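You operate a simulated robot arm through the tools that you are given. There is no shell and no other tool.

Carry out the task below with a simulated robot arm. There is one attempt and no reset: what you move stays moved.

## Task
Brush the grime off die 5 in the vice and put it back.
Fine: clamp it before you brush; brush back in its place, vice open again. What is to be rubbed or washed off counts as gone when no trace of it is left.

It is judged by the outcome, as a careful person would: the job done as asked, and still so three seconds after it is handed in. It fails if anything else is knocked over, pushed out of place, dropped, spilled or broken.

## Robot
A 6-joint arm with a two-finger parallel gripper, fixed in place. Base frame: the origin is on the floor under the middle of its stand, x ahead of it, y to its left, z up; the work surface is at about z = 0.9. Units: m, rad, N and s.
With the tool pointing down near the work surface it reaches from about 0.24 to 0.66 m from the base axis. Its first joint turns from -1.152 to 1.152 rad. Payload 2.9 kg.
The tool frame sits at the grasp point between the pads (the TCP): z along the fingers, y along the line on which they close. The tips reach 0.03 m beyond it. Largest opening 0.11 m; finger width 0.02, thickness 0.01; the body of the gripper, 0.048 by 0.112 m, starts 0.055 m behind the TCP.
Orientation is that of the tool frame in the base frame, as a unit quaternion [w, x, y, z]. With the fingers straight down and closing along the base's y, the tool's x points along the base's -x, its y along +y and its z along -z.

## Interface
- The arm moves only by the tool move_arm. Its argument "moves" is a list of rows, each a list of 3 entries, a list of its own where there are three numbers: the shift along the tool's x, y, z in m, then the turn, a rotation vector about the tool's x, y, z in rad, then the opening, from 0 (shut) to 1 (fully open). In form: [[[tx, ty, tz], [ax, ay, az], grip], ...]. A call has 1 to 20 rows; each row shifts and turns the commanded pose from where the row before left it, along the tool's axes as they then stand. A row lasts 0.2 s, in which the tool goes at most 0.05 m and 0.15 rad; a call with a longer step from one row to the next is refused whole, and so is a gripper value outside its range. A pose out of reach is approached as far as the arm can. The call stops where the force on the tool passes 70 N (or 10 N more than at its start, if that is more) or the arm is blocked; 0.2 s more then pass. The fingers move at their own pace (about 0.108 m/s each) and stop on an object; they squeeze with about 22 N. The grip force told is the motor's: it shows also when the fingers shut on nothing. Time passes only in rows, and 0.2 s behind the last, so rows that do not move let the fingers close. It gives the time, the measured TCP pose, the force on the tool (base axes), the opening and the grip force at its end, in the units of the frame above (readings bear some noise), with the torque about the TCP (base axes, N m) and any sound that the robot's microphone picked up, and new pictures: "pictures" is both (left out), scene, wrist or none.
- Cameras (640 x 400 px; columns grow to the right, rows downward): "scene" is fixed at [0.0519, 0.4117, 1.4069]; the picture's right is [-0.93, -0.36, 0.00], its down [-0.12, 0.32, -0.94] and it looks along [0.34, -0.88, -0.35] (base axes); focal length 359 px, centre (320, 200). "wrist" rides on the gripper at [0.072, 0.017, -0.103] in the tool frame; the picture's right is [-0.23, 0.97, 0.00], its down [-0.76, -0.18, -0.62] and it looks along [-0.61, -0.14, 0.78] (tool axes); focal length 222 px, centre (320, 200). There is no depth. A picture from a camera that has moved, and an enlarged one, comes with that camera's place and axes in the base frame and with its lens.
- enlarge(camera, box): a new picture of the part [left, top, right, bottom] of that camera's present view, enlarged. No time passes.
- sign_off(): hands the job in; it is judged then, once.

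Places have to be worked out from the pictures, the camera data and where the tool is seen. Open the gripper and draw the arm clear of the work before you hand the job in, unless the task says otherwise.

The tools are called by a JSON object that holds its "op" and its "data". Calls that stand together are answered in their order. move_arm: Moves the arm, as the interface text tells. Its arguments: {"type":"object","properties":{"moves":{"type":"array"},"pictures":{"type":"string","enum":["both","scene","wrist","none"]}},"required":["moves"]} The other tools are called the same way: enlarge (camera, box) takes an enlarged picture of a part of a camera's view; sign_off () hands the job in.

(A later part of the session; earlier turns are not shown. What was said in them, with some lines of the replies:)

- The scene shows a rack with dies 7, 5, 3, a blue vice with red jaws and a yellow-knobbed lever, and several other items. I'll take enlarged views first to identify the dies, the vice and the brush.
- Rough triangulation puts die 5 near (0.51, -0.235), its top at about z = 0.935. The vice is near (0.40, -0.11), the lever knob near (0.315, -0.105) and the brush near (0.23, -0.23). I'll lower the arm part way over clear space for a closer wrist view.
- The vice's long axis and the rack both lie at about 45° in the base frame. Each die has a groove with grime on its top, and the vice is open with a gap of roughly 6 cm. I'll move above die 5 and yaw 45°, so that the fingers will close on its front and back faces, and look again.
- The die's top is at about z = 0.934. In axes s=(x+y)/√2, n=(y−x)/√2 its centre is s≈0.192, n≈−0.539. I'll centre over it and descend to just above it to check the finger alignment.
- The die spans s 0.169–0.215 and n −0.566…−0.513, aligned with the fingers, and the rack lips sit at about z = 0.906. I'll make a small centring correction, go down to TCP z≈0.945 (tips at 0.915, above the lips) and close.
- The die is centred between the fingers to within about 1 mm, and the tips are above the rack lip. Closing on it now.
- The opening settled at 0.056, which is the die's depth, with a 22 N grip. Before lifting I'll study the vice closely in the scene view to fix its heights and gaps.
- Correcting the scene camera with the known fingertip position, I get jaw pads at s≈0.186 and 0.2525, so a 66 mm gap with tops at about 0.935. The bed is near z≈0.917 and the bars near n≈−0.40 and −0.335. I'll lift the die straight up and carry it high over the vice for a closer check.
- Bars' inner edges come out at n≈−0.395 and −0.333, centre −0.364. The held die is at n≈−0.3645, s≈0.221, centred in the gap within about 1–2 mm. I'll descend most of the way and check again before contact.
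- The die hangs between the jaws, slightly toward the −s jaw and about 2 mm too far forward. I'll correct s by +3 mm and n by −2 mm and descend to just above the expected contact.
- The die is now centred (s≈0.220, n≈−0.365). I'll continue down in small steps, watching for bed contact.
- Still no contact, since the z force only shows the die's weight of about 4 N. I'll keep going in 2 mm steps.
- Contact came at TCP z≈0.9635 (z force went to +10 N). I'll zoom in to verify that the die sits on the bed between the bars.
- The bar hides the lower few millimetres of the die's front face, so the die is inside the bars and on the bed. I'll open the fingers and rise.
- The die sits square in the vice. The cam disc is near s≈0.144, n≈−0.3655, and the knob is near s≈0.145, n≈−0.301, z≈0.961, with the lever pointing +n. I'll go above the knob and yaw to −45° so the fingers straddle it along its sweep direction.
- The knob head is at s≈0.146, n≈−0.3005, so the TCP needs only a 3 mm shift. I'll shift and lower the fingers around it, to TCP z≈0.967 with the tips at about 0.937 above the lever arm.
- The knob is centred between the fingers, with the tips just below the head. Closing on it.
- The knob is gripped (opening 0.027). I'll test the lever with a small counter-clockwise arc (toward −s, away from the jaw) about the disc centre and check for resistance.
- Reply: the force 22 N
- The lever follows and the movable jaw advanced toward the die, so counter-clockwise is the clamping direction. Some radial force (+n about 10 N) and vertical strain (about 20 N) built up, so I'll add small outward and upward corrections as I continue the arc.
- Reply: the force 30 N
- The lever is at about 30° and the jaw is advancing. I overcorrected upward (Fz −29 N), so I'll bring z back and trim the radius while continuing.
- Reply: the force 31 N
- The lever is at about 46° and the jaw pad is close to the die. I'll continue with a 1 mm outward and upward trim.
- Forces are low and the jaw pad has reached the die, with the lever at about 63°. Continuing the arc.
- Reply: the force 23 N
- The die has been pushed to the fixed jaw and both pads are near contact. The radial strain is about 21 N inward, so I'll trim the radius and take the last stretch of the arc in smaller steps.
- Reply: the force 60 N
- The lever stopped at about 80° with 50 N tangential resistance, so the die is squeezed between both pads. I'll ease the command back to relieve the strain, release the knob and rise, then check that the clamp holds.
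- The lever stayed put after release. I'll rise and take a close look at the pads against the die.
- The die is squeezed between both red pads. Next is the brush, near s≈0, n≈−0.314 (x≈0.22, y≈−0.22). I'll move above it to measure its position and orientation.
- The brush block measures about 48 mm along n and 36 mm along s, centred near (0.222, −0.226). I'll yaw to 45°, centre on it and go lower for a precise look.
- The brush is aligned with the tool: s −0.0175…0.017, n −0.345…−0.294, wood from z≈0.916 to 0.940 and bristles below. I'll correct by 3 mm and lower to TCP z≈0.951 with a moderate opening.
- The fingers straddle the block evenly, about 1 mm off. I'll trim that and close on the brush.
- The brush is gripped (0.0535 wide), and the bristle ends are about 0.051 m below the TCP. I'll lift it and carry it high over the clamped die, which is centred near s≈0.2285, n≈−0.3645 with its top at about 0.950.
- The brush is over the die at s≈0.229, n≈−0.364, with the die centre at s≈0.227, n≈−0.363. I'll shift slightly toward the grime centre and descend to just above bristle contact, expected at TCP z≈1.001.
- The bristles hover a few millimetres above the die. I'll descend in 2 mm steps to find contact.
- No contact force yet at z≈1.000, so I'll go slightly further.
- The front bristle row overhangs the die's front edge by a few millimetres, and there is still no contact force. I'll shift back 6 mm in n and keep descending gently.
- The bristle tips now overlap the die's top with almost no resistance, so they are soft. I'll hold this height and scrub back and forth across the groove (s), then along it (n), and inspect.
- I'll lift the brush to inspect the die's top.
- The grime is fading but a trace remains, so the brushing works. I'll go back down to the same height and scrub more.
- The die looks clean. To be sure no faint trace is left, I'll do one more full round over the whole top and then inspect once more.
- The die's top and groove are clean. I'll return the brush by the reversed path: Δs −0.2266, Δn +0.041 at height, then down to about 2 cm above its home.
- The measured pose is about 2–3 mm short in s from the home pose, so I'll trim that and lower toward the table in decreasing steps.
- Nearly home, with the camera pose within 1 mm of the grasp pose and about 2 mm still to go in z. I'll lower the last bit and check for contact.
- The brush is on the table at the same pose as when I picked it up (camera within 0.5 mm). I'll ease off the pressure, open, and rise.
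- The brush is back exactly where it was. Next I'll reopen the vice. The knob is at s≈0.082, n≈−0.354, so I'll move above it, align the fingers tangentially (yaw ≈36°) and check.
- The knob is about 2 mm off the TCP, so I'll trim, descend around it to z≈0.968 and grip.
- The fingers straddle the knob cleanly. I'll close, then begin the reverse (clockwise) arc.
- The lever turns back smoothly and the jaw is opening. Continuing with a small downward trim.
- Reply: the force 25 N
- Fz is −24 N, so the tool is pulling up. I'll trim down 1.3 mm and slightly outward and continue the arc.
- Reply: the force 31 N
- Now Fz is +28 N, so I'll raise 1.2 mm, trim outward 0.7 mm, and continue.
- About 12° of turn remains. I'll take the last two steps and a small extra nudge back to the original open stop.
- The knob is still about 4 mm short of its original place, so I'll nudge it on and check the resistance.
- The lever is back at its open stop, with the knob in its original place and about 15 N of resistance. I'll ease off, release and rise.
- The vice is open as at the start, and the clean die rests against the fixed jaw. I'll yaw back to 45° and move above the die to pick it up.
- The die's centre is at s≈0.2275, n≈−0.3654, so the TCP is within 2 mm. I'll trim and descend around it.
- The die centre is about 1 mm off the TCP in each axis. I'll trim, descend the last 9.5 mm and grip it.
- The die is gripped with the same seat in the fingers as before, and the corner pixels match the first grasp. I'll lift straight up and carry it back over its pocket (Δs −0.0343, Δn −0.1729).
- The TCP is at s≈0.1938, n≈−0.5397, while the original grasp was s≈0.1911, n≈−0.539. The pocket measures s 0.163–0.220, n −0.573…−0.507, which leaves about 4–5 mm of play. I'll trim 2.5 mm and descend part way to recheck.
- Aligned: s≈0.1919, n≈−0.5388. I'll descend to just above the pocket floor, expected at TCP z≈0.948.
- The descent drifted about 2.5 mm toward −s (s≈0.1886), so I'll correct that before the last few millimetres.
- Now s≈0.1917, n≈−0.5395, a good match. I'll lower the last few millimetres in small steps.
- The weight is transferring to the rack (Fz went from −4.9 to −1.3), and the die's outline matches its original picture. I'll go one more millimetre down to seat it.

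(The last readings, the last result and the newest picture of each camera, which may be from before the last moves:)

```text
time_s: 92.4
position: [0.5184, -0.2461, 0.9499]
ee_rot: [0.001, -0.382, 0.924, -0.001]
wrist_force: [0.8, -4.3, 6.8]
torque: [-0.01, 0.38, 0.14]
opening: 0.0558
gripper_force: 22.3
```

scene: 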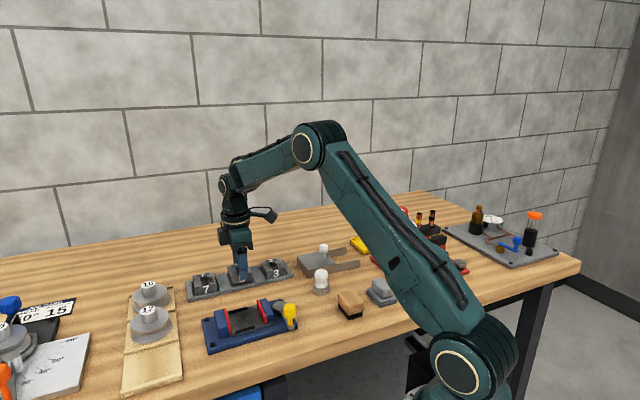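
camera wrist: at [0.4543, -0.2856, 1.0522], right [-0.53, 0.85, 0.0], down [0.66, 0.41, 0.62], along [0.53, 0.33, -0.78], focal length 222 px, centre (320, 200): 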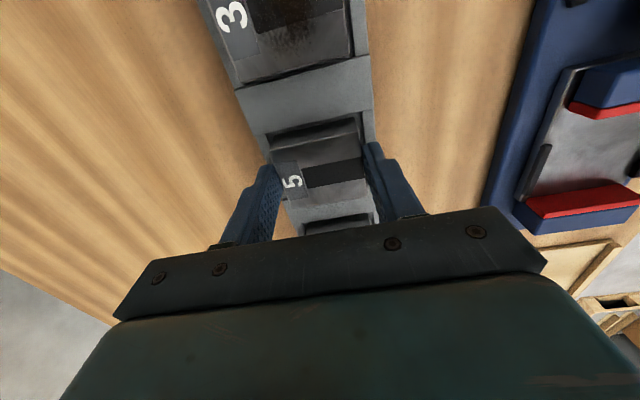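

The die is seated on the pocket floor (Fz +6.8 N). I'll open the fingers and rise.

{"op": "move_arm", "data": {"moves": [[[0, 0, -0.0005], [0, 0, 0], 0.3], [[0, 0, 0], [0, 0, 0], 0.7], [[0, 0, 0], [0, 0, 0], 0.8], [[0, 0, 0], [0, 0, 0], 0.8], [[0, 0, -0.02], [0, 0, 0], 0.8], [[0, 0, -0.03], [0, 0, 0], 0.8], [[0, 0, -0.04], [0, 0, 0], 0.8], [[0, 0, 0], [0, 0, 0], 0.8]]}}

{"op": "enlarge", "data": {"camera": "scene", "box": [190, 240, 290, 310]}}

{"op": "enlarge", "data": {"camera": "wrist", "box": [220, 0, 400, 180]}}

```text
time_s: 94.2
position: [0.5179, -0.246, 1.0389]
ee_rot: [0.0, -0.382, 0.924, 0.0]
wrist_force: [0.4, 0.5, -0.1]
torque: [-0.01, -0.04, 0.0]
opening: 0.0879
gripper_force: 0.1
camera wrist: at [0.4545, -0.2845, 1.1417], right [-0.53, 0.85, 0.0], down [0.66, 0.41, 0.62], along [0.53, 0.33, -0.78], focal length 222 px, centre (320, 200)
```

scene: 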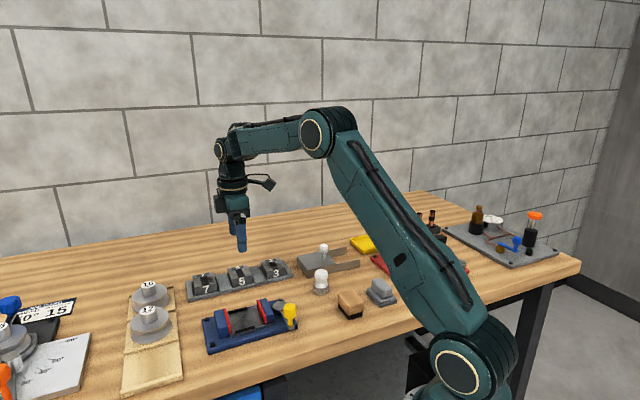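
wrist: 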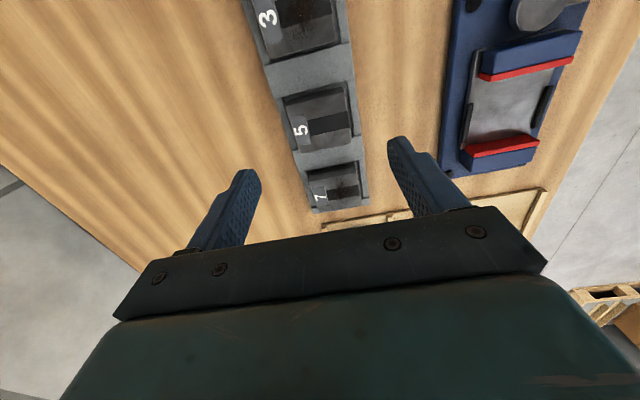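

```text
5.71 times, centred on (240, 275) of scene
camera zoom: at [0.0519, 0.4117, 1.4069], right [-0.93, -0.36, 0.0], down [-0.12, 0.32, -0.94], along [0.34, -0.88, -0.35], focal length 2049 px, centre (777, -229)
```

zoom: 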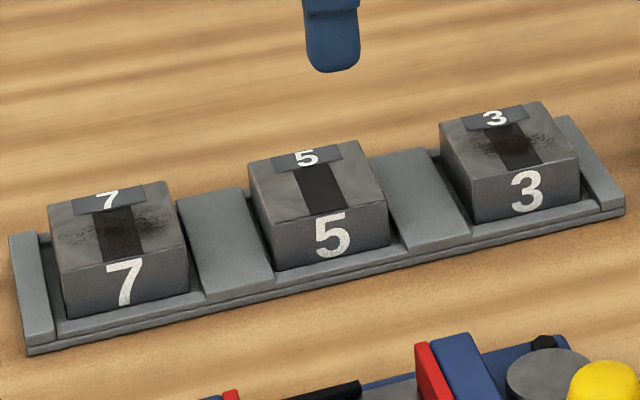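

```text
2.22 times, centred on (310, 90) of wrist
camera zoom: at [0.4545, -0.2845, 1.1417], right [-0.53, 0.85, 0.0], down [0.66, 0.41, 0.62], along [0.53, 0.33, -0.78], focal length 494 px, centre (342, 444)
```

zoom: 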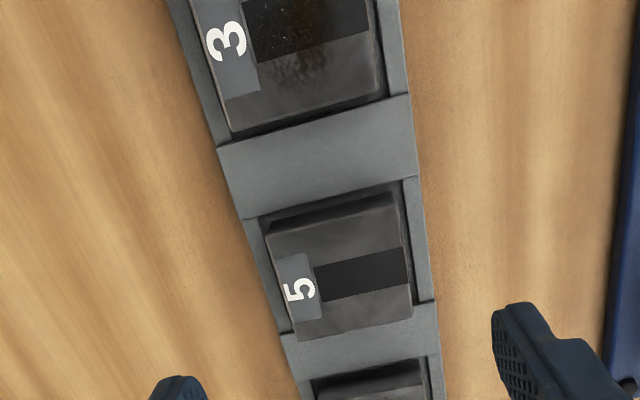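

Die 5 is back in its pocket, clean and in its original place. I'll raise the arm clear, open it fully, and do a final inspection of the die, vice and brush.

{"op": "move_arm", "data": {"moves": [[[0, 0, -0.04], [0, 0, 0], 1], [[0, 0, -0.04], [0, 0, 0], 1], [[0.02, 0, -0.04], [0, 0, 0], 1], [[0.03, 0, -0.03], [0, 0, 0.05], 1], [[0.03, 0, -0.03], [0, 0, 0.1], 1], [[0, 0, 0], [0, 0, 0], 1]]}}

{"op": "enlarge", "data": {"camera": "scene", "box": [220, 255, 265, 295]}}

{"op": "enlarge", "data": {"camera": "scene", "box": [190, 240, 410, 360]}}

{"op": "enlarge", "data": {"camera": "wrist", "box": [240, 60, 400, 200]}}

```text
time_s: 95.6
position: [0.4588, -0.2989, 1.2182]
ee_rot: [-0.001, -0.312, 0.95, -0.001]
wrist_force: [-0.7, 0.4, -0.8]
torque: [0.0, 0.01, 0.01]
opening: 0.11
gripper_force: 0.1
camera wrist: at [0.3905, -0.3282, 1.3217], right [-0.39, 0.92, 0.0], down [0.72, 0.31, 0.62], along [0.57, 0.24, -0.78], focal length 222 px, centre (320, 200)
```

scene: 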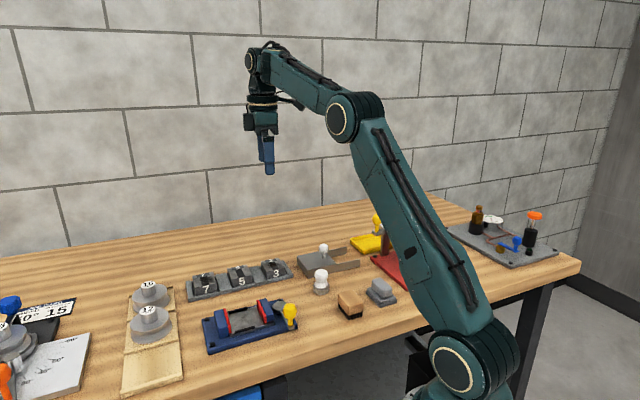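
wrist: 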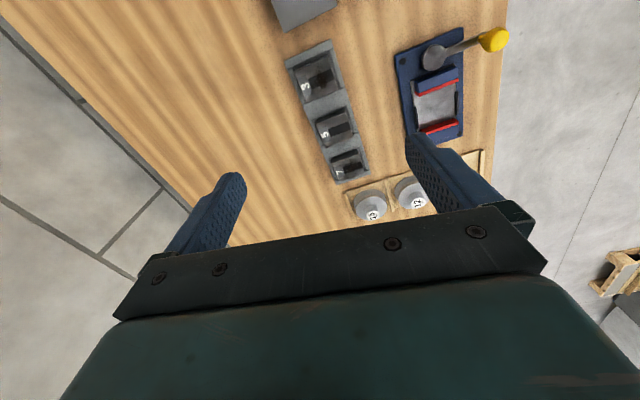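

```text
10.00 times, centred on (242, 275) of scene
camera zoom: at [0.0519, 0.4116, 1.4069], right [-0.93, -0.36, 0.0], down [-0.12, 0.32, -0.94], along [0.34, -0.88, -0.35], focal length 3586 px, centre (1095, -550)
```

zoom: 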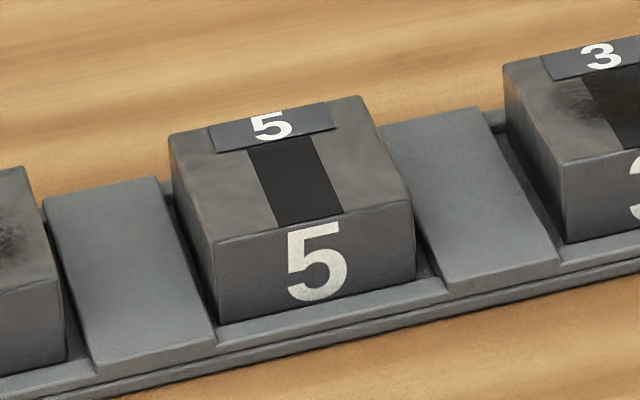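

```text
2.91 times, centred on (300, 300) of scene
camera zoom: at [0.0519, 0.4116, 1.4069], right [-0.93, -0.36, 0.0], down [-0.12, 0.32, -0.94], along [0.34, -0.88, -0.35], focal length 1043 px, centre (378, -91)
```

zoom: 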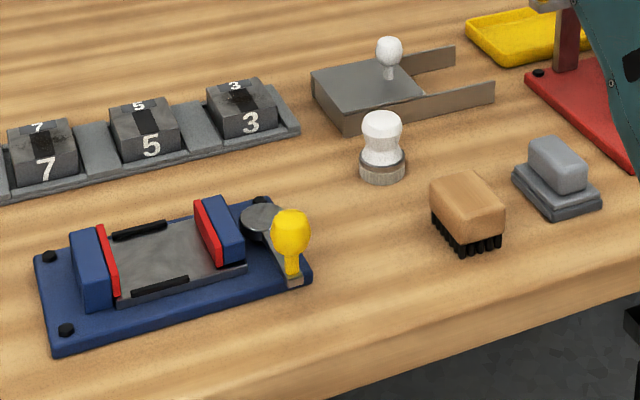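

```text
2.86 times, centred on (320, 130) of wrist
camera zoom: at [0.3905, -0.3282, 1.3217], right [-0.39, 0.92, 0.0], down [0.72, 0.31, 0.62], along [0.57, 0.24, -0.78], focal length 635 px, centre (320, 400)
```

zoom: 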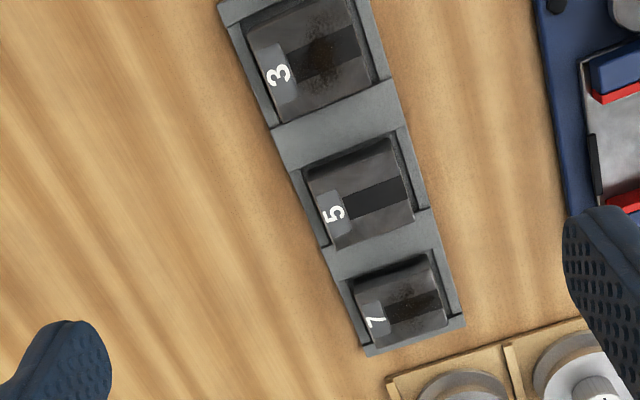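

Everything checks out. Die 5 is clean and back in its pocket, the vice is empty with the lever at its open stop, and the brush is in its place. Nothing else has moved, and the arm is clear with the gripper open, so I'm handing the job in.

{"op": "sign_off", "data": {}}

```text
The job is handed in.
```

I clamped die 5 in the vice, brushed off the grime and put the die back in its pocket in the rack. I've signed the job off.

- **Die 5:** close-up pictures show no grime left on the top or in the groove. It sits where it was before.
- **Vice:** empty, with the lever back at its open stop.
- **Brush:** back on the bench, matching its starting position to within about a millimetre.
- **Everything else:** nothing else looked moved or knocked over in the final pictures. The arm is raised clear with the gripper open.
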